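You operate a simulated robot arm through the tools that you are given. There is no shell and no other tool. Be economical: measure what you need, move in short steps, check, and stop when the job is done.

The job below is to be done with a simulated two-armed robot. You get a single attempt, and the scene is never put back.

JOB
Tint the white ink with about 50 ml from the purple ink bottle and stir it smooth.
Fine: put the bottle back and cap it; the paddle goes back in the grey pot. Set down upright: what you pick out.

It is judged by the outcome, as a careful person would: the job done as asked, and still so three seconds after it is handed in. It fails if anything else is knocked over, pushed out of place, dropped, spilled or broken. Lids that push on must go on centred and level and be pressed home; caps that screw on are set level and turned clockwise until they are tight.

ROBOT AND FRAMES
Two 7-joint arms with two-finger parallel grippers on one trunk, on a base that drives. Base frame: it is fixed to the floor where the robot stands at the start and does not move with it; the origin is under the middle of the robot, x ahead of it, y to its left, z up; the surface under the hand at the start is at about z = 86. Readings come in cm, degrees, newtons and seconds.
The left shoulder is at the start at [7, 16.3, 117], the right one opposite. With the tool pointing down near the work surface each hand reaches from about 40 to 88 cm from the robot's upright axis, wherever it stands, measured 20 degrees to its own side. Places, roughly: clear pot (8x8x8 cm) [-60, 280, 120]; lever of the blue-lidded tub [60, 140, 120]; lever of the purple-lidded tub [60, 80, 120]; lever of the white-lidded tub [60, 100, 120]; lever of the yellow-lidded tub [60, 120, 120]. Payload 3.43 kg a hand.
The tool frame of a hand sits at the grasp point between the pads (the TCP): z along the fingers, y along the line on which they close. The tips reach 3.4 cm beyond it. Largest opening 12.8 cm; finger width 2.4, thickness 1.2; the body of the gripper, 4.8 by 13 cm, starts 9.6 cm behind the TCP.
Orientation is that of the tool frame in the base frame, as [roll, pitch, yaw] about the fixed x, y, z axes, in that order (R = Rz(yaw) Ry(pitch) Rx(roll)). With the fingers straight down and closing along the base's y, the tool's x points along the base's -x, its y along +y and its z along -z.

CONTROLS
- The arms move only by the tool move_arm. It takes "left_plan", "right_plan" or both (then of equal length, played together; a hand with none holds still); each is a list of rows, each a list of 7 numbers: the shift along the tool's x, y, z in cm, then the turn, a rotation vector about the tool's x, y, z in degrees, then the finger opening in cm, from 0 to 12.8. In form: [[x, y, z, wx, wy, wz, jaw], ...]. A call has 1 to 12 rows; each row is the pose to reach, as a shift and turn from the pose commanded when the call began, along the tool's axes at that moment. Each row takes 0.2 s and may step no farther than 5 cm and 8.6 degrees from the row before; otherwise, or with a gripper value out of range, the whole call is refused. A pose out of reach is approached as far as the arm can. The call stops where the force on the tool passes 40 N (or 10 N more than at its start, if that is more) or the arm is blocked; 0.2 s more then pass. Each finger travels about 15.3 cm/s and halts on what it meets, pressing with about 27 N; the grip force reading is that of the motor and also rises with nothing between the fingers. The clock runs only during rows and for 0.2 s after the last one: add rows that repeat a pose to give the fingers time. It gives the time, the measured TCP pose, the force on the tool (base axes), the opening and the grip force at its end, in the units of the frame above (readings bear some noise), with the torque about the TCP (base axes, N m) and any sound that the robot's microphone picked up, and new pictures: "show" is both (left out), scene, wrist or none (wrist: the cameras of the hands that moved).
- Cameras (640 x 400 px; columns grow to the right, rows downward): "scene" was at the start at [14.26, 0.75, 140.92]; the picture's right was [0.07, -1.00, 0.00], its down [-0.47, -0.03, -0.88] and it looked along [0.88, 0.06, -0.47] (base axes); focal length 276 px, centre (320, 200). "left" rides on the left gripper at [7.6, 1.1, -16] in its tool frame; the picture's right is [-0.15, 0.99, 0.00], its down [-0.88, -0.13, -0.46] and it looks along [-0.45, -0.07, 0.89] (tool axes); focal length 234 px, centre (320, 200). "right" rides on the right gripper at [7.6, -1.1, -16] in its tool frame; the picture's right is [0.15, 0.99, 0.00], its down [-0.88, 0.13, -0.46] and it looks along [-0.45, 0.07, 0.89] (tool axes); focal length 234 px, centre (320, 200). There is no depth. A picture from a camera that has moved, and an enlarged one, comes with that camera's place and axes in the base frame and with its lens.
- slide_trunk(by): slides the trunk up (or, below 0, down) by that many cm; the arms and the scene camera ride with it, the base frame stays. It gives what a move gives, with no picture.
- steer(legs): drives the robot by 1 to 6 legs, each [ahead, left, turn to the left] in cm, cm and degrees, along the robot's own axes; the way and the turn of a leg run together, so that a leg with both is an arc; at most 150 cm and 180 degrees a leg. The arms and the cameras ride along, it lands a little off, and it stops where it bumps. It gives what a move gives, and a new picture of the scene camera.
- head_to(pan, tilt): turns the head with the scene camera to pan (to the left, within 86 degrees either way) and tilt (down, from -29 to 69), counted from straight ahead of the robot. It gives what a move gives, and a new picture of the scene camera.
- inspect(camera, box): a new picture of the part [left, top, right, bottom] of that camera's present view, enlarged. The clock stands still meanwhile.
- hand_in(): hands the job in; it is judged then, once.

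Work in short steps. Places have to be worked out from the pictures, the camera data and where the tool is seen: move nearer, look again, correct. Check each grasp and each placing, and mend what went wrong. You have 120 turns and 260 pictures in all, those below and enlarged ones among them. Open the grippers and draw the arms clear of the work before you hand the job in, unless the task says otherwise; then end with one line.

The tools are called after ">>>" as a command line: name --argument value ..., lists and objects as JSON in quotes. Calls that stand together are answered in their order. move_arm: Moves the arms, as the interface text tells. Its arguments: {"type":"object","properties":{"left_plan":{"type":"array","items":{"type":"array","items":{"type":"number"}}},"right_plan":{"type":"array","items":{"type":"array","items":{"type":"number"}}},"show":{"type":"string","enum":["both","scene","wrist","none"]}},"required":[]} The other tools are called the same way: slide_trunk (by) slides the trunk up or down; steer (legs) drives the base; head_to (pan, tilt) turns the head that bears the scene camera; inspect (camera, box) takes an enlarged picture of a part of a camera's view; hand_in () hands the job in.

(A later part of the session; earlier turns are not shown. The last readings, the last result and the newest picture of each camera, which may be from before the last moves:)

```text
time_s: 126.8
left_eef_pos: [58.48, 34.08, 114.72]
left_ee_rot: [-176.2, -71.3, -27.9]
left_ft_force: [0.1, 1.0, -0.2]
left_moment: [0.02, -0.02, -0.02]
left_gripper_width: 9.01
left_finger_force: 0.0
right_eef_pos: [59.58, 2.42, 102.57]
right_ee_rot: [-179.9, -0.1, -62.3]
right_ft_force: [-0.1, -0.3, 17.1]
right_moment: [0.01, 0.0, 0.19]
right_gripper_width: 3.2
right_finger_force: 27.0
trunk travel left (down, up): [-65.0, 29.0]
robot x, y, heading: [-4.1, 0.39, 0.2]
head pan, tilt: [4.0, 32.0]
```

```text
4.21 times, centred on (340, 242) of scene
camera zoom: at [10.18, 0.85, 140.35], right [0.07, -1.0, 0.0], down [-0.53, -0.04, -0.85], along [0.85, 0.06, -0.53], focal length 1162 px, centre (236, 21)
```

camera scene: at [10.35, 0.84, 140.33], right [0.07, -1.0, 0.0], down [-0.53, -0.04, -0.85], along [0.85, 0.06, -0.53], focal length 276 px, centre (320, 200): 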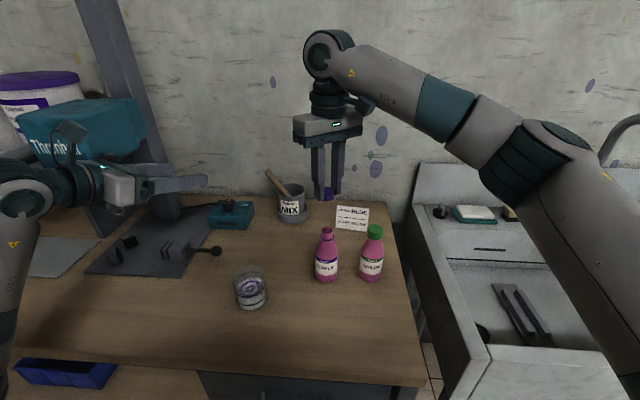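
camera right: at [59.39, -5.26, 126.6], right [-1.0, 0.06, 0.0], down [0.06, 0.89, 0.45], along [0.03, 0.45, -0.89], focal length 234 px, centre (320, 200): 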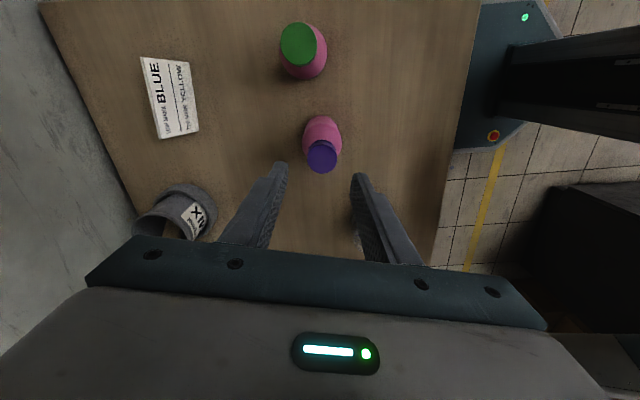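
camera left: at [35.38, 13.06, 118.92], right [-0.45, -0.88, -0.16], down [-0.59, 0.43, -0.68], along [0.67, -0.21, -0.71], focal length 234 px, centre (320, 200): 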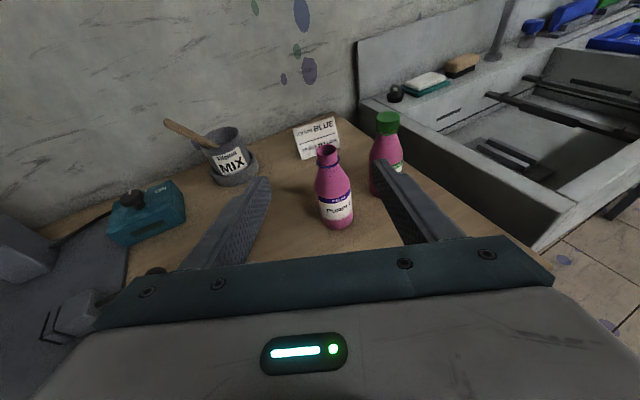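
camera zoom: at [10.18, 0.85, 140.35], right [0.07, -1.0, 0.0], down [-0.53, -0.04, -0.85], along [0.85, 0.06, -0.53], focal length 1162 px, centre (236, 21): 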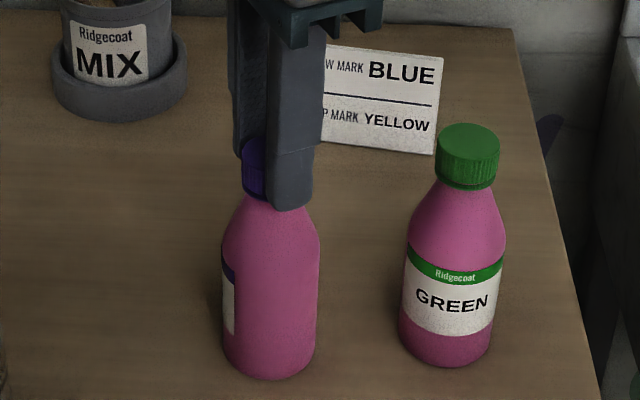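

Torque rose to 0.19 N·m and the bottle turned with it: the cap is tight. Release, rise, and verify.

>>> move_arm --right_plan '[[0, 0, -0.3, 0, 0, 0, 2.5], [0, 0, -0.5, 0, 0, 0, 2.5], [0, 0, -0.5, 0, 0, 0, 4.5], [0, 0, -0.5, 0, 0, 0, 6], [0, 0, -4, 0, 0, 0, 6], [0, 0, -8, 0, 0, 0, 6], [0, 0, -12, 0, 0, 0, 6]]' --show "scene"

>>> inspect --camera "scene" --box '[310, 210, 350, 250]'

```text
time_s: 128.4
left_eef_pos: [58.53, 34.09, 114.78]
left_ee_rot: [-176.5, -71.1, -27.8]
left_ft_force: [-0.5, 0.0, -0.8]
left_moment: [-0.03, 0.0, 0.02]
left_gripper_width: 9.01
left_finger_force: 0.1
right_eef_pos: [59.58, 2.39, 114.32]
right_ee_rot: [180.0, 0.0, -62.2]
right_ft_force: [-0.6, 0.1, -0.2]
right_moment: [-0.02, 0.0, 0.0]
right_gripper_width: 5.99
right_finger_force: 0.1
trunk travel left (down, up): [-65.0, 29.0]
robot x, y, heading: [-3.64, -0.01, 0.3]
head pan, tilt: [4.0, 32.0]
camera scene: at [10.27, 0.91, 140.33], right [0.07, -1.0, 0.0], down [-0.53, -0.04, -0.85], along [0.85, 0.06, -0.53], focal length 276 px, centre (320, 200)
```

scene: 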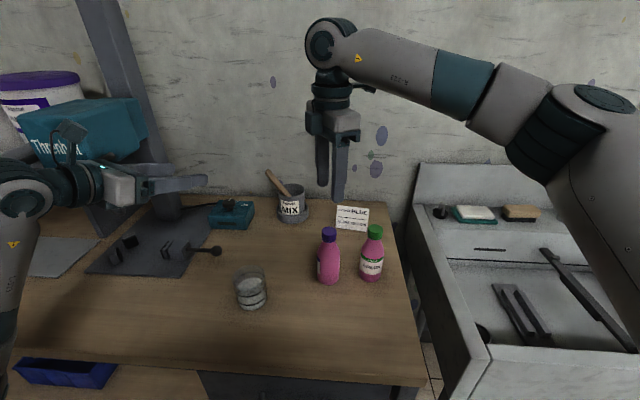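

```text
10.00 times, centred on (330, 230) of scene
camera zoom: at [10.27, 0.91, 140.33], right [0.07, -1.0, 0.0], down [-0.53, -0.04, -0.85], along [0.85, 0.06, -0.53], focal length 2759 px, centre (220, -100)
```

zoom: 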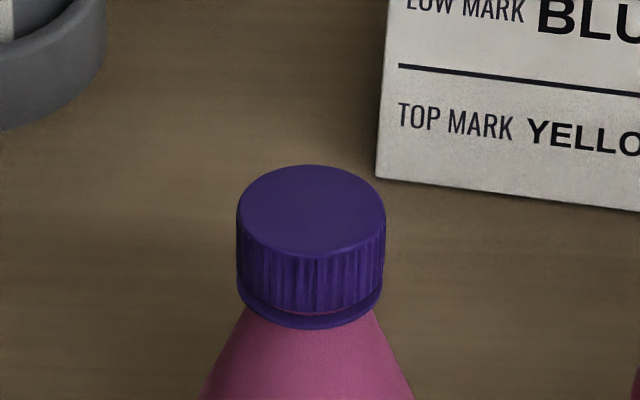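

Cap seated like the green one. Now the paddle: inspect the pot and the glass.

>>> inspect --camera "scene" --box '[245, 150, 325, 240]'

>>> inspect --camera "scene" --box '[220, 250, 280, 320]'

>>> inspect --camera "right" --box '[0, 0, 640, 400]'

```text
4.44 times, centred on (285, 195) of scene
camera zoom: at [10.27, 0.91, 140.33], right [0.07, -1.0, 0.0], down [-0.53, -0.04, -0.85], along [0.85, 0.06, -0.53], focal length 1226 px, centre (476, 222)
```

zoom: 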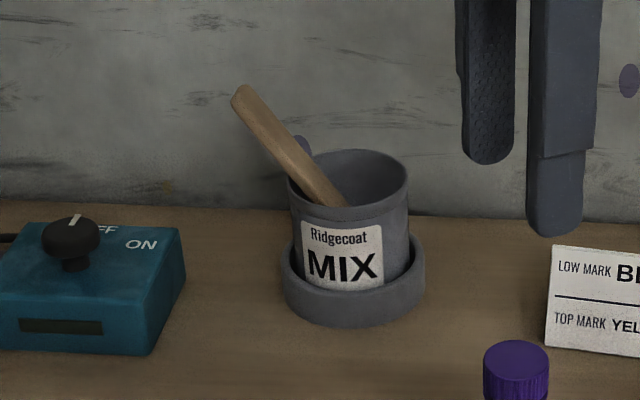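

```text
5.71 times, centred on (250, 285) of scene
camera zoom: at [10.27, 0.91, 140.33], right [0.07, -1.0, 0.0], down [-0.53, -0.04, -0.85], along [0.85, 0.06, -0.53], focal length 1576 px, centre (720, -286)
```

zoom: 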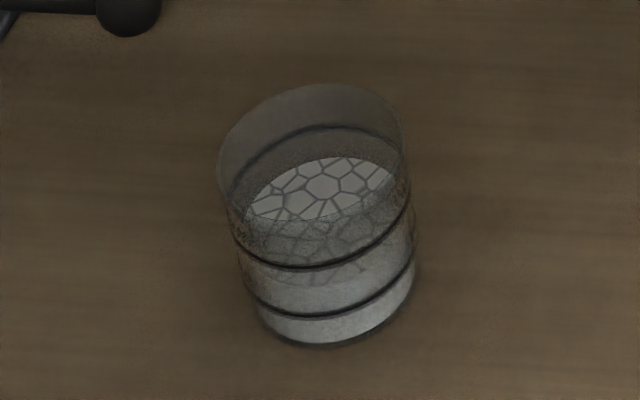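

```text
1.00 times, centred on (320, 200) of right (not enlarged: the box is as wide or as high as the picture)
camera zoom: at [63.97, -3.8, 130.32], right [-0.81, -0.59, 0.0], down [-0.53, 0.72, 0.45], along [-0.27, 0.37, -0.89], focal length 234 px, centre (320, 200)
```

zoom: 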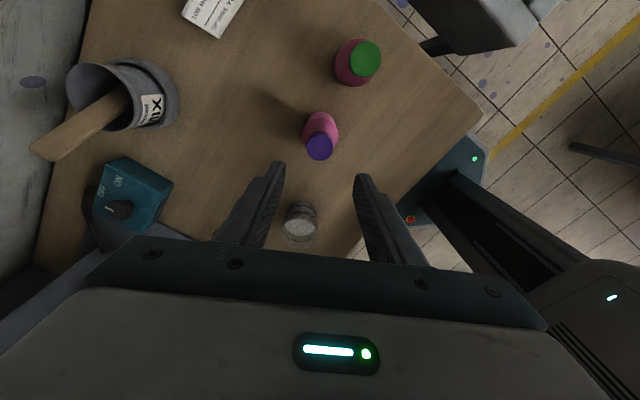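

Handle top is at ≈(87.2, 23, 101.5), leaning mostly in y. I'll use the left hand, fingers down, closing along x. First drive 4 cm forward and turn the left hand fingers-down.

>>> steer --legs '[[4, 0, 0]]'

>>> move_arm --left_plan '[[0, 0, 0, 0, -8, 0, 7], [0, 0, 0, 0, -16, 0, 7], [0, 0, 0, 0, -24, 0, 7], [0, 0, 0, 0, -32, 0, 7], [0, 0, 0, 0, -40, 0, 7], [0, 0, 0, 0, -48, 0, 7], [0, 0, 0, 0, -56, 0, 7], [0, 0, 0, 0, -64, 0, 7], [0, 0, 0, 0, -71.2, 0, 7]]' --right_plan '[[0, 0, -2, 0, 0, -8, 6], [0, 0, -2, 0, 0, -16, 6], [0, 0, -2, 0, 0, -24, 6], [0, 0, -2, 0, 0, -32, 6], [0, 0, -2, 0, 0, -40, 6], [0, 0, -2, 0, 0, -48, 6], [0, 0, -2, 0, 0, -56, 6], [0, 0, -2, 0, 0, -64, 6], [0, 0, -2, 0, 0, -72, 6]]' --show "none"

>>> move_arm --left_plan '[[0, 0, 0, 0, 0, 8, 7], [0, 0, 0, 0, 0, 16, 7], [0, 0, 0, 0, 0, 24, 7], [0, 0, 0, 0, 0, 32, 7], [0, 0, 0, 0, 0, 40, 7], [0, 0, 0, 0, 0, 48, 7], [0, 0, 0, 0, 0, 56, 7], [0, 0, 0, 0, 0, 62, 7]]' --right_plan '[[0, 0, 0, 0, 0, -8, 6], [0, 0, 0, 0, 0, -16, 6], [0, 0, 0, 0, 0, -24, 6], [0, 0, 0, 0, 0, -32, 6], [0, 0, 0, 0, 0, -40, 6], [0, 0, 0, 0, 0, -48, 6], [0, 0, 0, 0, 0, -56, 6], [0, 0, 0, 0, 0, -64, 6]]' --show "both"

```text
time_s: 129.2
left_eef_pos: [62.21, 33.97, 114.81]
left_ee_rot: [-176.2, -71.3, -27.9]
left_ft_force: [0.0, 0.2, 0.2]
left_moment: [0.03, -0.01, -0.04]
left_gripper_width: 9.0
left_finger_force: 0.1
right_eef_pos: [63.4, 2.35, 114.44]
right_ee_rot: [-179.9, -0.1, -62.1]
right_ft_force: [-0.8, 0.4, -0.1]
right_moment: [0.02, -0.01, 0.02]
right_gripper_width: 6.02
right_finger_force: 0.1
trunk travel left (down, up): [-65.0, 29.0]
robot x, y, heading: [0.46, -0.05, -0.1]
head pan, tilt: [4.0, 32.0]
camera scene: at [14.1, 0.86, 140.36], right [0.07, -1.0, 0.0], down [-0.53, -0.04, -0.85], along [0.85, 0.06, -0.53], focal length 276 px, centre (320, 200)
```

scene: 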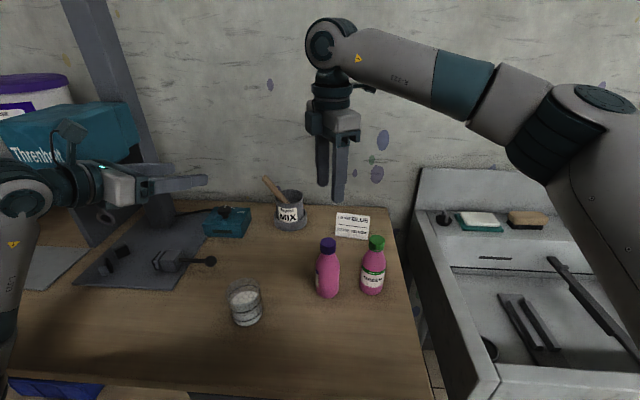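

```text
time_s: 131.2
left_eef_pos: [62.49, 33.99, 114.64]
left_ee_rot: [-178.8, 0.1, -24.5]
left_ft_force: [0.2, 0.6, 0.2]
left_moment: [0.03, 0.03, 0.01]
left_gripper_width: 6.99
left_finger_force: 0.2
right_eef_pos: [63.7, 2.31, 116.21]
right_ee_rot: [-179.9, -0.1, 10.2]
right_ft_force: [0.3, -0.5, 0.4]
right_moment: [0.05, -0.03, 0.0]
right_gripper_width: 6.0
right_finger_force: 0.0
trunk travel left (down, up): [-65.0, 29.0]
robot x, y, heading: [0.24, 0.32, 0.3]
head pan, tilt: [4.0, 32.0]
```

```text
time_s: 133.0
left_eef_pos: [62.64, 34.06, 114.48]
left_ee_rot: [-179.4, 1.0, -86.6]
left_ft_force: [0.6, 0.6, 0.5]
left_moment: [0.02, -0.01, -0.01]
left_gripper_width: 7.02
left_finger_force: 0.1
right_eef_pos: [63.49, 2.37, 116.32]
right_ee_rot: [180.0, 0.2, 74.1]
right_ft_force: [-0.4, -0.5, -0.4]
right_moment: [-0.03, 0.03, -0.01]
right_gripper_width: 5.99
right_finger_force: 0.1
trunk travel left (down, up): [-65.0, 29.0]
robot x, y, heading: [0.27, 0.14, -0.0]
head pan, tilt: [4.0, 32.0]
camera scene: at [14.3, 0.88, 140.32], right [0.07, -1.0, 0.0], down [-0.53, -0.04, -0.85], along [0.85, 0.06, -0.53], focal length 276 px, centre (320, 200)
camera right: at [64.46, 9.91, 132.25], right [0.99, -0.13, 0.0], down [-0.12, -0.88, 0.46], along [-0.06, -0.45, -0.89], focal length 234 px, centre (320, 200)
camera left: at [61.77, 25.94, 130.4], right [-1.0, 0.09, -0.01], down [0.07, 0.88, 0.47], along [0.05, 0.47, -0.88], focal length 234 px, centre (320, 200)
```

scene: 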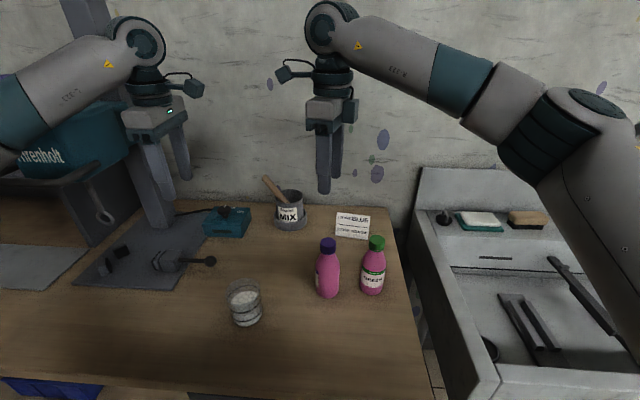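
right: 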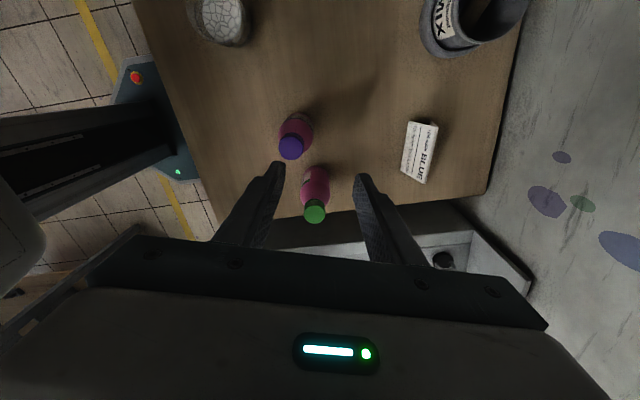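
left: 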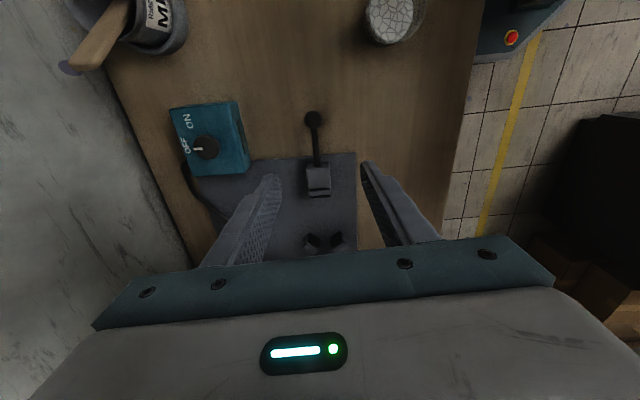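

Now move the left hand toward the handle (to ≈(82, 22.2, 112)), levelling it; right hand retreats.

>>> move_arm --left_plan '[[2.2, -3.1, 0.4, -0.3, 0.5, 1, 6], [4.3, -6.3, 0.8, -0.6, 1, 2, 6], [6.5, -9.4, 1.2, -0.6, 1, 3.4, 6], [8.6, -12.5, 1.7, -0.6, 1, 3.4, 6], [10.8, -15.7, 2.1, -0.6, 1, 3.4, 6], [12.9, -18.8, 2.5, -0.6, 1, 3.4, 6], [12.9, -18.8, 2.5, -0.6, 1, 3.4, 6]]' --right_plan '[[-3, 0.5, -1, 0, 0, -8, 6], [-6, 1, -2, 0, 0, -16, 6], [-9, 1.5, -3, 0, 0, -24, 6], [-12, 2, -3, 0, 0, -32, 6], [-15, 2.5, -3, 0, 0, -40, 6], [-17, 3, -3, 0, 0, -40, 6], [-17, 3, -3, 0, 0, -40, 6]]' --show "both"

```text
time_s: 134.6
left_eef_pos: [81.46, 22.7, 112.24]
left_ee_rot: [180.0, 0.1, -89.8]
left_ft_force: [-0.9, 0.4, 0.6]
left_moment: [-0.02, 0.0, -0.01]
left_gripper_width: 6.01
left_finger_force: 0.1
left hand out of reach, approached as far as the arm can: row 6, 7
right_eef_pos: [61.75, -14.67, 119.36]
right_ee_rot: [-179.9, 0.1, 114.0]
right_ft_force: [0.0, -0.4, 0.9]
right_moment: [-0.01, -0.03, 0.02]
right_gripper_width: 6.01
right_finger_force: 0.1
trunk travel left (down, up): [-65.0, 29.0]
robot x, y, heading: [0.3, -0.07, 0.0]
head pan, tilt: [4.0, 32.0]
camera scene: at [14.28, 0.94, 140.32], right [0.07, -1.0, 0.0], down [-0.53, -0.04, -0.85], along [0.85, 0.06, -0.53], focal length 276 px, centre (320, 200)
camera right: at [57.42, -8.24, 135.32], right [0.84, 0.54, 0.0], down [0.48, -0.75, 0.46], along [0.24, -0.39, -0.89], focal length 234 px, centre (320, 200)
camera left: at [80.4, 14.91, 128.2], right [-0.99, 0.15, 0.0], down [0.13, 0.88, 0.46], along [0.07, 0.45, -0.89], focal length 234 px, centre (320, 200)
```

scene: 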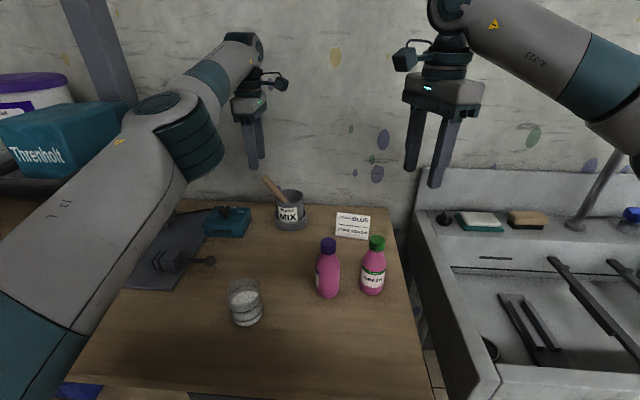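
right: 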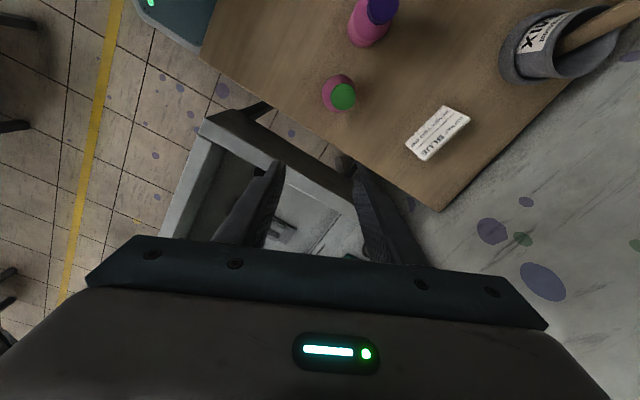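
left: 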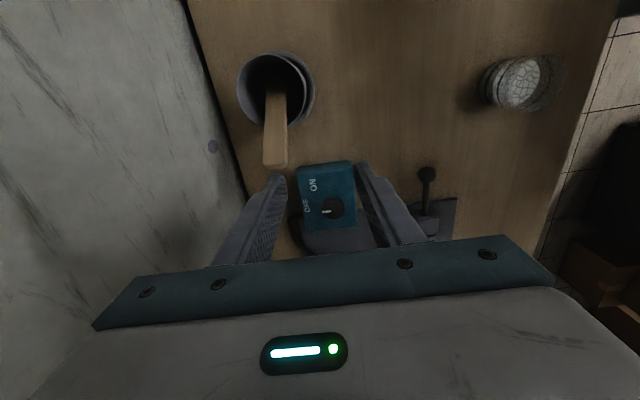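

The left camera sees the handle well; tip ≈(86.9, 22.5). It's slightly out of reach, so drive 6 cm forward.

>>> steer --legs '[[6, 0, 0]]'

>>> inspect --camera "left" --box '[200, 30, 400, 200]'

```text
time_s: 135.6
left_eef_pos: [87.22, 22.58, 112.46]
left_ee_rot: [-180.0, 0.0, -89.9]
left_ft_force: [0.2, 0.2, 0.3]
left_moment: [0.01, -0.01, 0.02]
left_gripper_width: 5.99
left_finger_force: 0.1
right_eef_pos: [67.25, -14.84, 119.53]
right_ee_rot: [179.8, 0.0, 114.0]
right_ft_force: [0.9, -0.4, 0.9]
right_moment: [0.02, -0.01, -0.03]
right_gripper_width: 6.03
right_finger_force: 0.0
trunk travel left (down, up): [-65.0, 29.0]
robot x, y, heading: [5.8, 0.47, 0.2]
head pan, tilt: [4.0, 32.0]
camera scene: at [19.84, 0.84, 140.37], right [0.07, -1.0, 0.0], down [-0.53, -0.04, -0.85], along [0.85, 0.06, -0.53], focal length 276 px, centre (320, 200)
```

scene: 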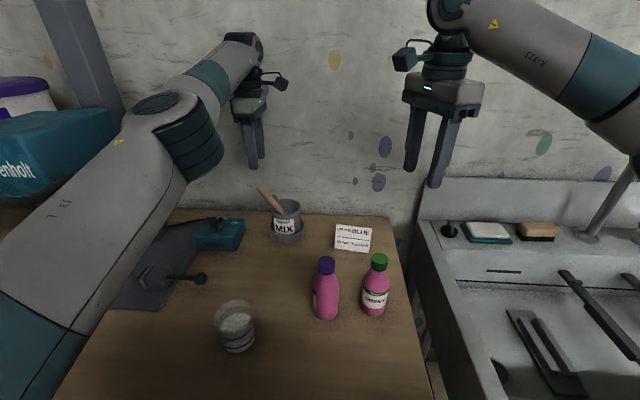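

```text
2.35 times, centred on (300, 115) of left
camera zoom: at [86.01, 14.77, 128.39], right [-0.99, 0.14, 0.0], down [0.13, 0.88, 0.46], along [0.07, 0.45, -0.89], focal length 551 px, centre (367, 400)
```

zoom: 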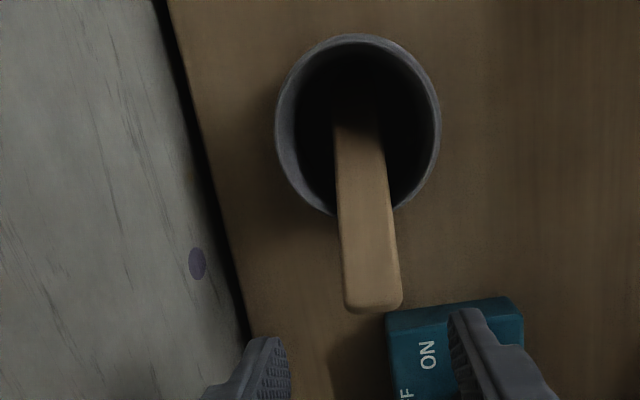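

Handle centre x≈86.85. Descend over the handle to z≈99.8 and close.

>>> move_arm --left_plan '[[1.3, 0.35, 3, 0, 0, 0, 6], [1.3, 0.35, 6.5, 0, 0, 0, 6], [1.3, 0.35, 10, 0, 0, 0, 6], [1.3, 0.35, 12.6, 0, 0, 0, 6], [1.3, 0.35, 12.6, 0, 0, 0, 6]]' --show "wrist"

>>> inspect --camera "scene" --box '[220, 150, 320, 250]'

```text
time_s: 136.8
left_eef_pos: [89.17, 21.15, 99.84]
left_ee_rot: [179.9, -0.1, -89.9]
left_ft_force: [-0.5, -0.1, -0.4]
left_moment: [0.01, 0.04, -0.02]
left_gripper_width: 6.03
left_finger_force: 0.0
left hand out of reach, approached as far as the arm can: row 1, 2, 3, 4, 5
right_eef_pos: [67.56, -14.79, 119.43]
right_ee_rot: [-179.9, -0.1, 113.9]
right_ft_force: [-0.3, -1.0, -0.3]
right_moment: [-0.02, 0.0, -0.01]
right_gripper_width: 6.0
right_finger_force: 0.0
trunk travel left (down, up): [-65.0, 29.0]
robot x, y, heading: [5.89, 0.22, 0.1]
head pan, tilt: [4.0, 32.0]
camera left: at [88.13, 13.4, 115.75], right [-0.99, 0.14, 0.0], down [0.13, 0.88, 0.46], along [0.06, 0.45, -0.89], focal length 234 px, centre (320, 200)
```

left: 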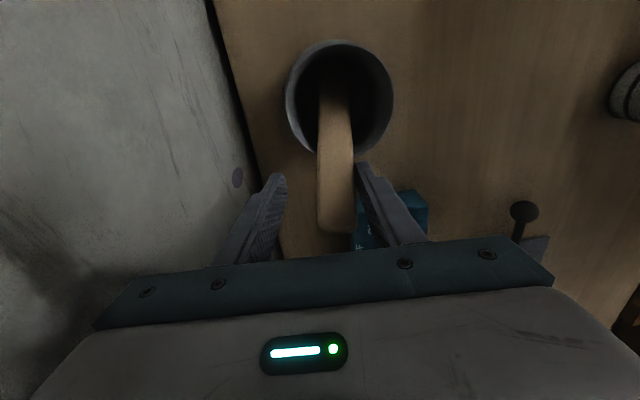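

```text
4.00 times, centred on (270, 200) of scene
camera zoom: at [20.11, 0.88, 140.32], right [0.07, -1.0, 0.0], down [-0.53, -0.04, -0.85], along [0.85, 0.06, -0.53], focal length 1104 px, centre (520, 200)
```

zoom: 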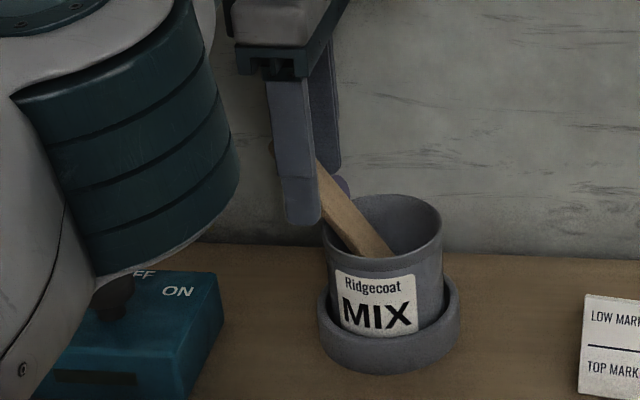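

The hand ended 2.3 cm too far out. Try shifting it back in −x before closing.

>>> move_arm --left_plan '[[0, 0.8, 0, 0, 0, 0, 6], [0, 1.6, 0, 0, 0, 0, 6], [0, 2.3, 0, 0, 0, 0, 6], [0, 2.3, 0, 0, 0, 0, 6]]' --show "wrist"

```text
time_s: 137.8
left_eef_pos: [89.18, 21.09, 99.92]
left_ee_rot: [179.9, 0.0, -89.8]
left_ft_force: [-0.4, 0.1, 0.1]
left_moment: [-0.01, 0.03, 0.0]
left_gripper_width: 6.01
left_finger_force: 0.0
left hand out of reach, approached as far as the arm can: row 1, 2, 3, 4
right_eef_pos: [67.43, -14.72, 119.39]
right_ee_rot: [-179.9, 0.0, 113.9]
right_ft_force: [-0.4, -0.4, 0.5]
right_moment: [-0.03, 0.01, 0.02]
right_gripper_width: 6.0
right_finger_force: 0.1
trunk travel left (down, up): [-65.0, 29.0]
robot x, y, heading: [6.25, 0.25, 0.0]
head pan, tilt: [4.0, 32.0]
camera left: at [88.11, 13.4, 115.8], right [-0.99, 0.14, 0.0], down [0.13, 0.88, 0.46], along [0.06, 0.45, -0.89], focal length 234 px, centre (320, 200)
```

left: 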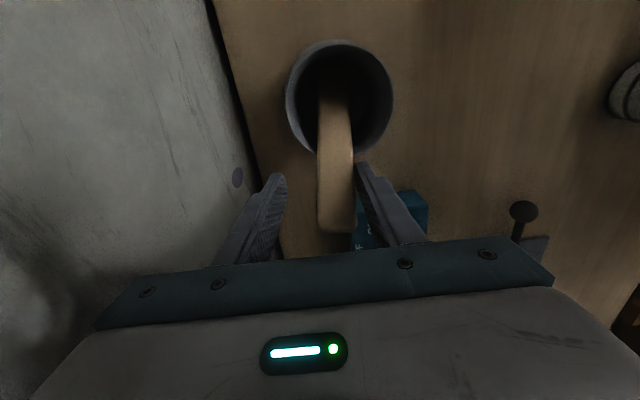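

That's a joint-limit bound relative to the base, so I shift the base back 1 cm to centre the fingers on the stick.

>>> steer --legs '[[-1.0, 0, 0]]'

>>> inspect --camera "left" --box '[220, 30, 440, 270]'

```text
time_s: 138.5
left_eef_pos: [88.27, 21.05, 99.76]
left_ee_rot: [179.7, 0.0, -89.9]
left_ft_force: [0.4, 0.1, -0.4]
left_moment: [-0.04, 0.04, -0.01]
left_gripper_width: 6.01
left_finger_force: 0.0
right_eef_pos: [66.79, -14.71, 119.22]
right_ee_rot: [-179.9, 0.0, 113.9]
right_ft_force: [0.3, -0.1, -0.7]
right_moment: [-0.01, 0.02, 0.0]
right_gripper_width: 6.01
right_finger_force: 0.2
trunk travel left (down, up): [-65.0, 29.0]
robot x, y, heading: [5.24, 0.28, 0.2]
head pan, tilt: [4.0, 32.0]
camera scene: at [19.39, 0.85, 140.28], right [0.07, -1.0, 0.0], down [-0.53, -0.04, -0.85], along [0.84, 0.06, -0.53], focal length 276 px, centre (320, 200)
```

scene: 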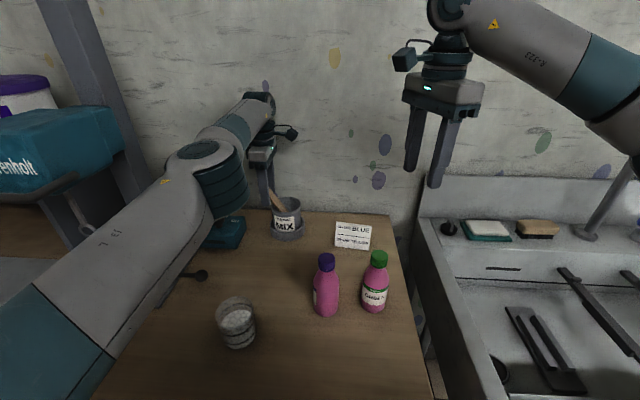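

```text
1.67 times, centred on (330, 150) of left
camera zoom: at [87.36, 13.39, 115.6], right [-0.99, 0.14, 0.0], down [0.13, 0.88, 0.46], along [0.06, 0.45, -0.89], focal length 390 px, centre (303, 283)
```

zoom: 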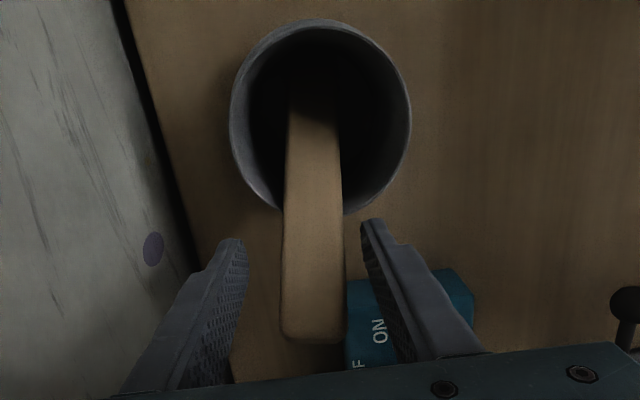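

Centred now. Close on the stick.

>>> move_arm --left_plan '[[0, 0, 0, 0, 0, 0, 4.5], [0, 0, 0, 0, 0, 0, 3], [0, 0, 0, 0, 0, 0, 2], [0, 0, 0, 0, 0, 0, 1], [0, 0, 0, 0, 0, 0, 0.5]]' --show "wrist"

```text
time_s: 139.7
left_eef_pos: [88.17, 21.16, 99.84]
left_ee_rot: [179.9, 0.0, -89.9]
left_ft_force: [-7.6, 0.7, 3.3]
left_moment: [0.15, 0.69, -0.46]
left_gripper_width: 2.97
left_finger_force: 26.9
right_eef_pos: [66.31, -14.85, 119.47]
right_ee_rot: [-180.0, 0.1, 113.9]
right_ft_force: [0.0, -0.5, -0.4]
right_moment: [-0.02, 0.03, 0.02]
right_gripper_width: 6.01
right_finger_force: 0.1
trunk travel left (down, up): [-65.0, 29.0]
robot x, y, heading: [5.14, -0.03, 0.3]
head pan, tilt: [4.0, 32.0]
camera left: at [87.02, 13.41, 115.86], right [-0.99, 0.14, 0.0], down [0.13, 0.88, 0.46], along [0.06, 0.45, -0.89], focal length 234 px, centre (320, 200)
```

left: 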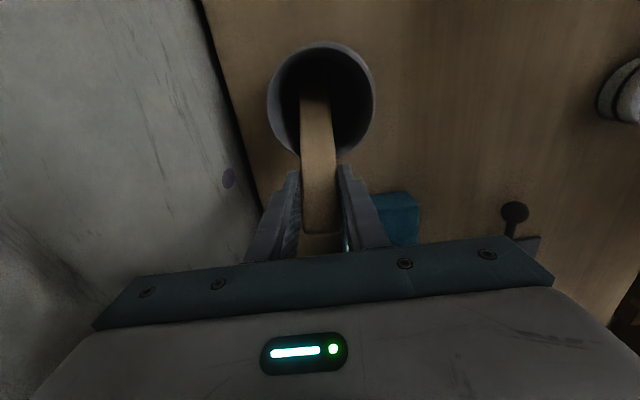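

Gripped (2.97 cm). Lift straight up in steps.

>>> move_arm --left_plan '[[0, 0, -1, 0, 0, 0, 0.5], [0, 0, -3, 0, 0, 0, 0.5], [0, 0, -6, 0, 0, 0, 0.5], [0, 0, -9, 0, 0, 0, 0.5], [0, 0, -12, 0, 0, 0, 0.5], [0, 0, -15, 0, 0, 0, 0.5], [0, 0, -17, 0, 0, 0, 0.5], [0, 0, -17, 0, 0, 0, 0.5]]' --show "both"

```text
time_s: 141.5
left_eef_pos: [85.3, 21.45, 116.07]
left_ee_rot: [179.9, 0.1, -89.9]
left_ft_force: [0.1, -0.8, -0.5]
left_moment: [0.02, 0.05, 0.02]
left_gripper_width: 2.93
left_finger_force: 26.6
left hand out of reach, approached as far as the arm can: row 3, 4, 5, 6, 7, 8
right_eef_pos: [66.63, -14.83, 119.32]
right_ee_rot: [180.0, 0.0, 113.9]
right_ft_force: [0.4, 0.0, -0.7]
right_moment: [-0.01, 0.03, -0.04]
right_gripper_width: 5.98
right_finger_force: 0.1
trunk travel left (down, up): [-65.0, 29.0]
robot x, y, heading: [5.12, 0.1, 0.3]
head pan, tilt: [4.0, 32.0]
camera scene: at [19.15, 0.8, 140.32], right [0.07, -1.0, 0.0], down [-0.53, -0.04, -0.85], along [0.85, 0.06, -0.53], focal length 276 px, centre (320, 200)
camera left: at [84.2, 13.73, 131.98], right [-0.99, 0.14, 0.0], down [0.13, 0.88, 0.46], along [0.06, 0.45, -0.89], focal length 234 px, centre (320, 200)
```

scene: 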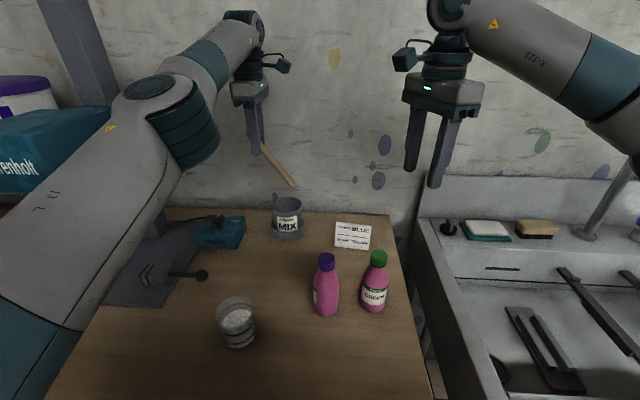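
left: 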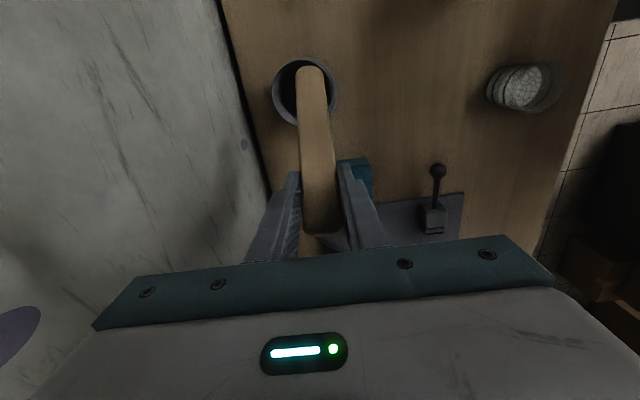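

Paddle is out; pot stays upright. Its tip is ≈15 cm from the grip, leaning 33° toward −y. Carry it above the glass while rotating it to vertical.

>>> move_arm --left_plan '[[0.1, 3.6, -0.7, 0, -3.7, 0, 0.5], [0.3, 7.3, -1.4, 0, -7.4, 0, 0.5], [0.4, 11, -2, 0, -11, 0, 0.5], [0.6, 14.7, -2.7, 0, -14.7, 0, 0.5], [0.7, 18.4, -3.4, 0, -18.4, 0, 0.5], [0.9, 22.1, -4, 0, -22, 0, 0.5], [1, 25.8, -4.7, 0, -25.7, 0, 0.5], [1.2, 29.4, -5.4, 0, -29.4, 0, 0.5], [1.3, 33.1, -6, 0, -33, 0, 0.5], [1.3, 33.1, -6, 0, -33, 0, 0.5]]' --show "both"

```text
time_s: 143.9
left_eef_pos: [56.17, 20.01, 124.78]
left_ee_rot: [-177.7, 26.0, -79.8]
left_ft_force: [-0.3, 0.9, -0.6]
left_moment: [-0.06, -0.03, 0.03]
left_gripper_width: 2.9
left_finger_force: 26.9
left hand out of reach, approached as far as the arm can: row 1, 2, 3, 4, 5, 6
right_eef_pos: [66.32, -14.86, 119.34]
right_ee_rot: [-180.0, 0.1, 113.8]
right_ft_force: [0.5, 0.3, 0.3]
right_moment: [-0.05, 0.01, -0.04]
right_gripper_width: 5.99
right_finger_force: 0.1
trunk travel left (down, up): [-65.0, 29.0]
robot x, y, heading: [5.04, -0.02, -0.1]
head pan, tilt: [4.0, 32.0]
stopped in row 10 (left hand): the arm was blocked; the commanded pose is now the measured one
camera scene: at [19.05, 0.96, 140.33], right [0.07, -1.0, 0.0], down [-0.53, -0.04, -0.85], along [0.85, 0.06, -0.53], focal length 276 px, centre (320, 200)
camera left: at [56.77, 6.07, 135.75], right [-1.0, -0.03, 0.03], down [0.01, 0.6, 0.8], along [-0.04, 0.8, -0.6], focal length 234 px, centre (320, 200)
```

scene: 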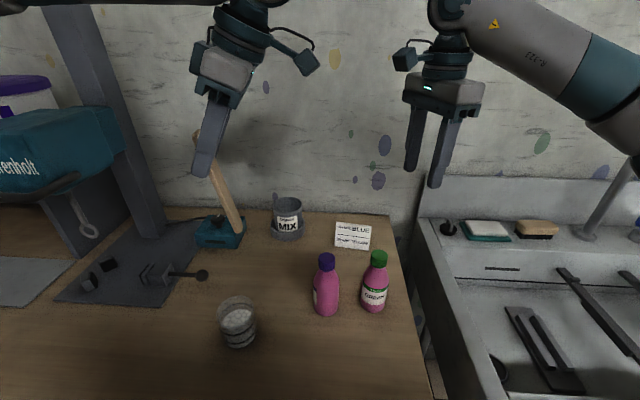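
left: 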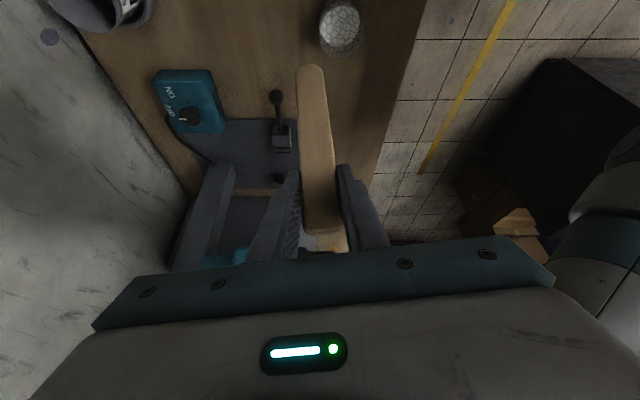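

The arm is cramped near the body. Back the base 13 cm and then approach the glass.

>>> steer --legs '[[-13, 0, 0]]'

>>> move_arm --left_plan '[[0, -3, 0, 0, -2, 2.5, 0.5], [0, -6, 0, 0, -4, 5, 0.5], [0, -9, 0, 0, -6, 7.5, 0.5], [0, -9, 0, 0, -7, 10, 0.5], [0, -9, 0, 0, -7, 10, 0.5]]' --show "both"

```text
time_s: 145.2
left_eef_pos: [43.14, 19.84, 124.74]
left_ee_rot: [-177.8, 26.2, -79.9]
left_ft_force: [-0.2, 0.4, -0.5]
left_moment: [0.02, 0.02, 0.0]
left_gripper_width: 2.91
left_finger_force: 27.6
right_eef_pos: [53.35, -15.03, 119.3]
right_ee_rot: [-179.7, 0.1, 113.7]
right_ft_force: [1.0, 0.3, 0.0]
right_moment: [-0.03, 0.02, 0.01]
right_gripper_width: 5.99
right_finger_force: 0.0
trunk travel left (down, up): [-65.0, 29.0]
robot x, y, heading: [-8.07, 0.19, 0.2]
head pan, tilt: [4.0, 32.0]
camera scene: at [6.12, 0.79, 140.3], right [0.07, -1.0, 0.0], down [-0.53, -0.04, -0.85], along [0.85, 0.06, -0.53], focal length 276 px, centre (320, 200)
```

scene: 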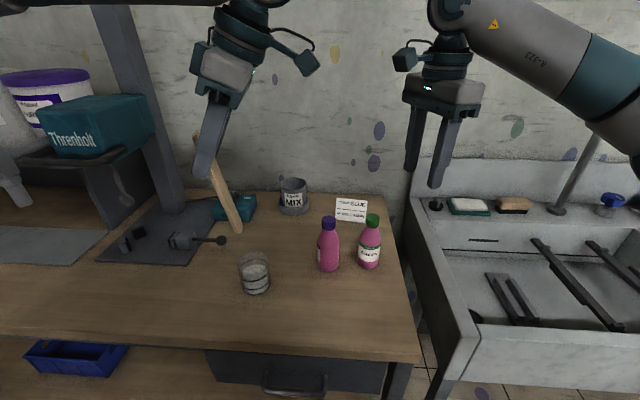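

```text
time_s: 146.4
left_eef_pos: [51.88, 21.3, 124.98]
left_ee_rot: [176.5, 33.1, -91.4]
left_ft_force: [0.8, -0.1, -0.8]
left_moment: [0.02, 0.02, -0.01]
left_gripper_width: 2.92
left_finger_force: 27.1
right_eef_pos: [53.24, -15.06, 119.33]
right_ee_rot: [-180.0, 0.0, 113.7]
right_ft_force: [-0.2, 0.5, -0.2]
right_moment: [0.03, 0.05, 0.04]
right_gripper_width: 6.01
right_finger_force: 0.0
trunk travel left (down, up): [-65.0, 29.0]
robot x, y, heading: [-8.29, -0.05, 0.0]
head pan, tilt: [4.0, 32.0]
camera scene: at [5.95, 0.78, 140.33], right [0.07, -1.0, 0.0], down [-0.53, -0.04, -0.85], along [0.85, 0.06, -0.53], focal length 276 px, centre (320, 200)
camera left: at [51.24, 6.09, 134.28], right [-0.98, 0.12, 0.13], down [0.17, 0.49, 0.86], along [0.04, 0.86, -0.5], focal length 234 px, centre (320, 200)
```

scene: 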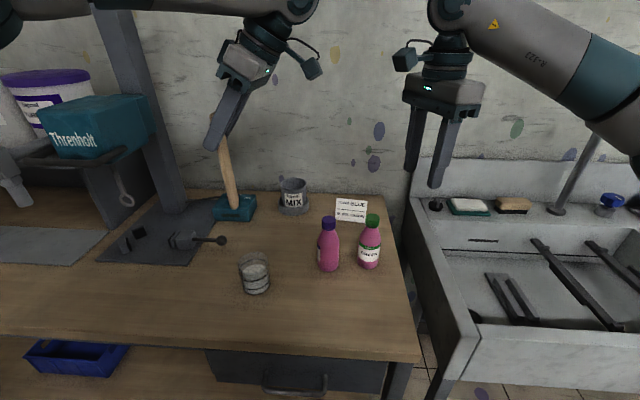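
left: 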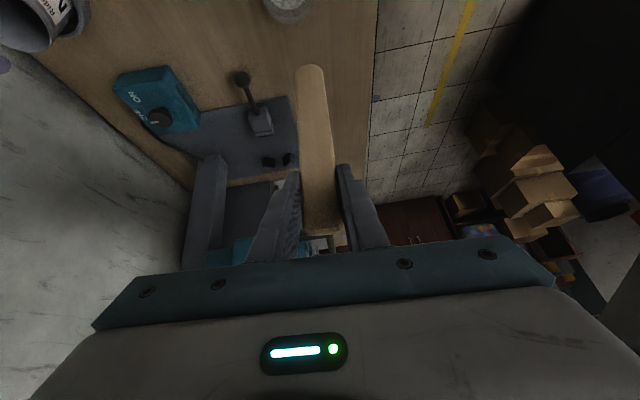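

The paddle is now vertical in y with a ~3° lean in x. Fix that and lower so the tip is just above the rim over the glass centre.

>>> move_arm --left_plan '[[2.4, -0.2, 3.1, 1.2, 0, -0.8, 0.5], [4.8, -0.4, 6.1, 2.43, 0, -1.58, 0.5], [7.2, -0.6, 9.2, 2.43, 0, -1.58, 0.5], [9.55, -0.88, 12.24, 2.43, 0, -1.58, 0.5], [9.55, -0.88, 12.24, 2.43, 0, -1.58, 0.5]]' --show "both"

>>> inspect --camera "scene" --box '[200, 170, 310, 300]'

```text
time_s: 147.6
left_eef_pos: [51.69, 20.06, 109.59]
left_ee_rot: [-179.9, 33.2, -89.5]
left_ft_force: [-0.1, -0.9, -0.4]
left_moment: [0.01, 0.02, -0.02]
left_gripper_width: 2.89
left_finger_force: 27.3
right_eef_pos: [53.26, -14.99, 119.29]
right_ee_rot: [-180.0, 0.0, 113.7]
right_ft_force: [0.1, 0.1, 0.8]
right_moment: [0.01, -0.06, 0.03]
right_gripper_width: 5.99
right_finger_force: 0.0
trunk travel left (down, up): [-65.0, 29.0]
robot x, y, heading: [-8.09, 0.11, 0.1]
head pan, tilt: [4.0, 32.0]
camera scene: at [5.88, 0.74, 140.34], right [0.07, -1.0, 0.0], down [-0.53, -0.04, -0.85], along [0.85, 0.06, -0.53], focal length 276 px, centre (320, 200)
camera left: at [50.73, 4.77, 118.84], right [-0.99, 0.12, 0.08], down [0.13, 0.49, 0.86], along [0.06, 0.86, -0.5], focal length 234 px, centre (320, 200)
```

scene: 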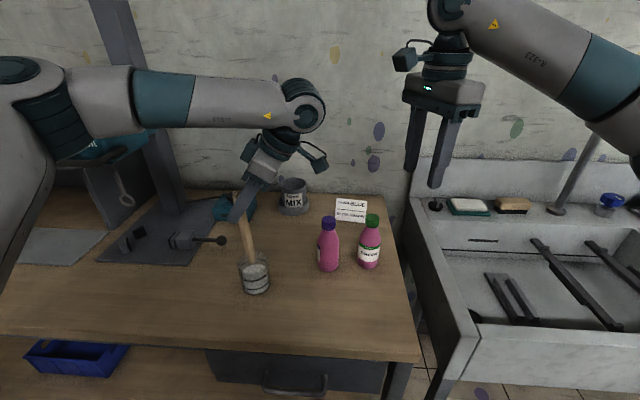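
left: 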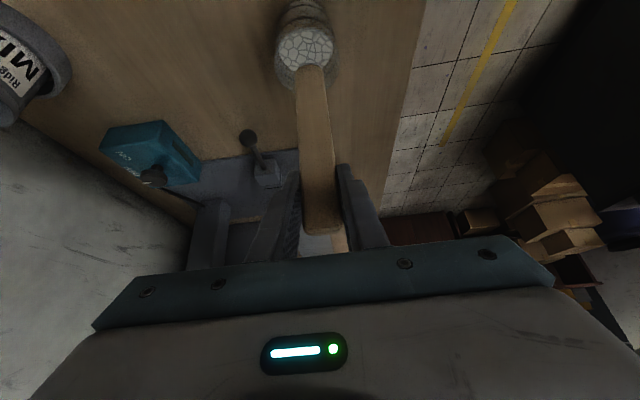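

```text
3.08 times, centred on (255, 235) of scene
camera zoom: at [5.88, 0.74, 140.34], right [0.07, -1.0, 0.0], down [-0.53, -0.04, -0.85], along [0.85, 0.06, -0.53], focal length 849 px, centre (520, 92)
```

zoom: 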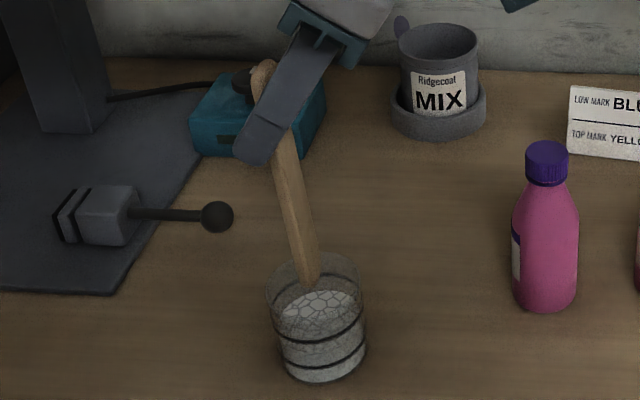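

Tip is over the glass opening. Lower 6.3 cm into the ink.

>>> move_arm --left_plan '[[1.2, -0.15, 1.75, 0, 0, 0, 0.5], [2.4, -0.3, 3.5, 0, 0, 0, 0.5], [3.1, -0.3, 4.7, 0, 0, 0, 0.5], [3.45, -0.3, 5.27, 0, 0, 0, 0.5], [3.45, -0.3, 5.27, 0, 0, 0, 0.5]]' --show "none"

>>> inspect --camera "scene" --box '[220, 230, 290, 300]'

>>> inspect --camera "left" --box '[250, 0, 370, 120]'

```text
time_s: 148.8
left_eef_pos: [52.17, 20.1, 103.25]
left_ee_rot: [180.0, 33.3, -89.6]
left_ft_force: [-0.3, 0.4, 0.0]
left_moment: [-0.02, 0.01, -0.02]
left_gripper_width: 2.92
left_finger_force: 27.0
right_eef_pos: [53.33, -14.97, 119.37]
right_ee_rot: [-180.0, 0.0, 113.8]
right_ft_force: [-0.4, 0.5, 0.1]
right_moment: [0.01, 0.01, 0.01]
right_gripper_width: 5.99
right_finger_force: 0.0
trunk travel left (down, up): [-65.0, 29.0]
robot x, y, heading: [-8.47, 0.35, 0.1]
head pan, tilt: [4.0, 32.0]
```

```text
5.71 times, centred on (255, 265) of scene
camera zoom: at [5.96, 0.76, 140.33], right [0.07, -1.0, 0.0], down [-0.53, -0.04, -0.85], along [0.85, 0.06, -0.53], focal length 1576 px, centre (691, -171)
```

zoom: 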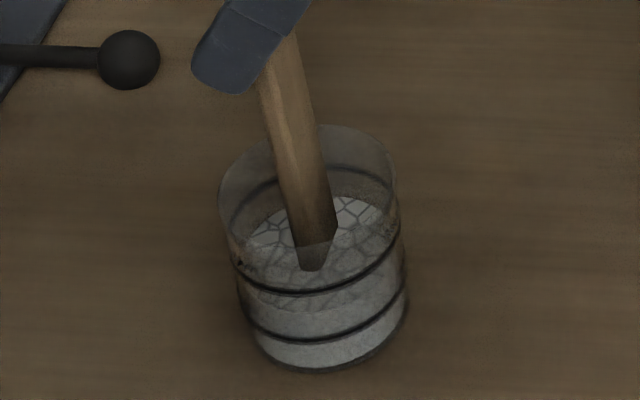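

```text
3.33 times, centred on (310, 60) of left
camera zoom: at [51.2, 4.82, 112.48], right [-0.99, 0.12, 0.08], down [0.13, 0.49, 0.86], along [0.06, 0.86, -0.5], focal length 781 px, centre (353, 667)
```

zoom: 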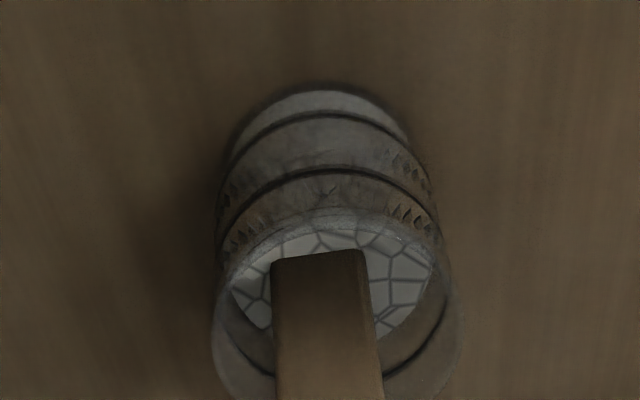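

The paddle is at the surface. Lower another 0.8 cm and check force.

>>> move_arm --left_plan '[[0.22, 0, 0.33, 0, 0, 0, 0.5], [0.44, 0, 0.67, 0, 0, 0, 0.5], [0.44, 0, 0.67, 0, 0, 0, 0.5]]' --show "none"

>>> inspect --camera "scene" --box '[220, 230, 290, 300]'

```text
time_s: 149.6
left_eef_pos: [52.31, 20.04, 102.53]
left_ee_rot: [-180.0, 33.2, -89.6]
left_ft_force: [0.5, 0.6, -0.7]
left_moment: [-0.01, -0.02, -0.01]
left_gripper_width: 2.9
left_finger_force: 27.0
right_eef_pos: [53.31, -14.98, 119.37]
right_ee_rot: [180.0, 0.1, 113.7]
right_ft_force: [-0.6, 0.1, -0.2]
right_moment: [0.01, 0.02, 0.03]
right_gripper_width: 6.0
right_finger_force: 0.1
trunk travel left (down, up): [-65.0, 29.0]
robot x, y, heading: [-8.47, 0.06, 0.0]
head pan, tilt: [4.0, 32.0]
```

```text
5.71 times, centred on (255, 265) of scene
camera zoom: at [5.98, 0.77, 140.32], right [0.07, -1.0, 0.0], down [-0.53, -0.04, -0.85], along [0.85, 0.06, -0.53], focal length 1576 px, centre (691, -171)
```

zoom: 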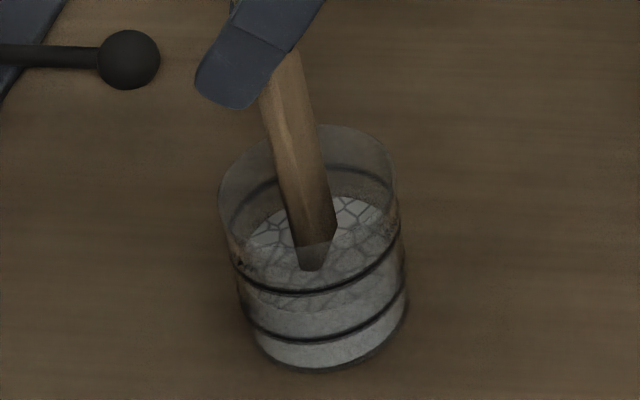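

The tip is submerged without touching the bottom. Stir with an elliptical motion, 1.5 turns, and check.

>>> move_arm --left_plan '[[0, -1, 0, 0, 0, 0, 0.5], [-0.829, -0.71, 0.542, 0, 0, 0, 0.5], [-1.172, 0, 0.767, 0, 0, 0, 0.5], [-0.829, 0.71, 0.542, 0, 0, 0, 0.5], [0, 1, 0, 0, 0, 0, 0.5], [0.829, 0.71, -0.542, 0, 0, 0, 0.5], [1.172, 0, -0.767, 0, 0, 0, 0.5], [0.829, -0.71, -0.542, 0, 0, 0, 0.5], [0, -1, 0, 0, 0, 0, 0.5], [-0.829, -0.71, 0.542, 0, 0, 0, 0.5], [-1.172, 0, 0.767, 0, 0, 0, 0.5], [0, 0, 0, 0, 0, 0, 0.5]]' --show "none"

>>> inspect --camera "scene" --box '[220, 230, 290, 300]'

```text
time_s: 152.2
left_eef_pos: [52.33, 19.86, 102.37]
left_ee_rot: [-179.9, 33.2, -89.6]
left_ft_force: [-0.4, -0.8, -0.5]
left_moment: [0.02, 0.01, -0.01]
left_gripper_width: 2.9
left_finger_force: 27.3
right_eef_pos: [53.38, -15.08, 119.45]
right_ee_rot: [-180.0, 0.1, 113.7]
right_ft_force: [1.2, -0.2, -0.1]
right_moment: [-0.04, 0.0, 0.03]
right_gripper_width: 5.98
right_finger_force: 0.1
trunk travel left (down, up): [-65.0, 29.0]
robot x, y, heading: [-8.55, 0.24, -0.2]
head pan, tilt: [4.0, 32.0]
```

```text
5.71 times, centred on (255, 265) of scene
camera zoom: at [6.02, 0.65, 140.32], right [0.07, -1.0, 0.0], down [-0.53, -0.04, -0.85], along [0.85, 0.06, -0.53], focal length 1576 px, centre (691, -171)
```

zoom: 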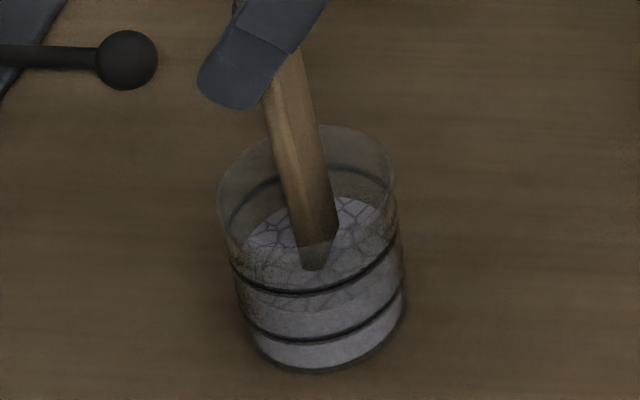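

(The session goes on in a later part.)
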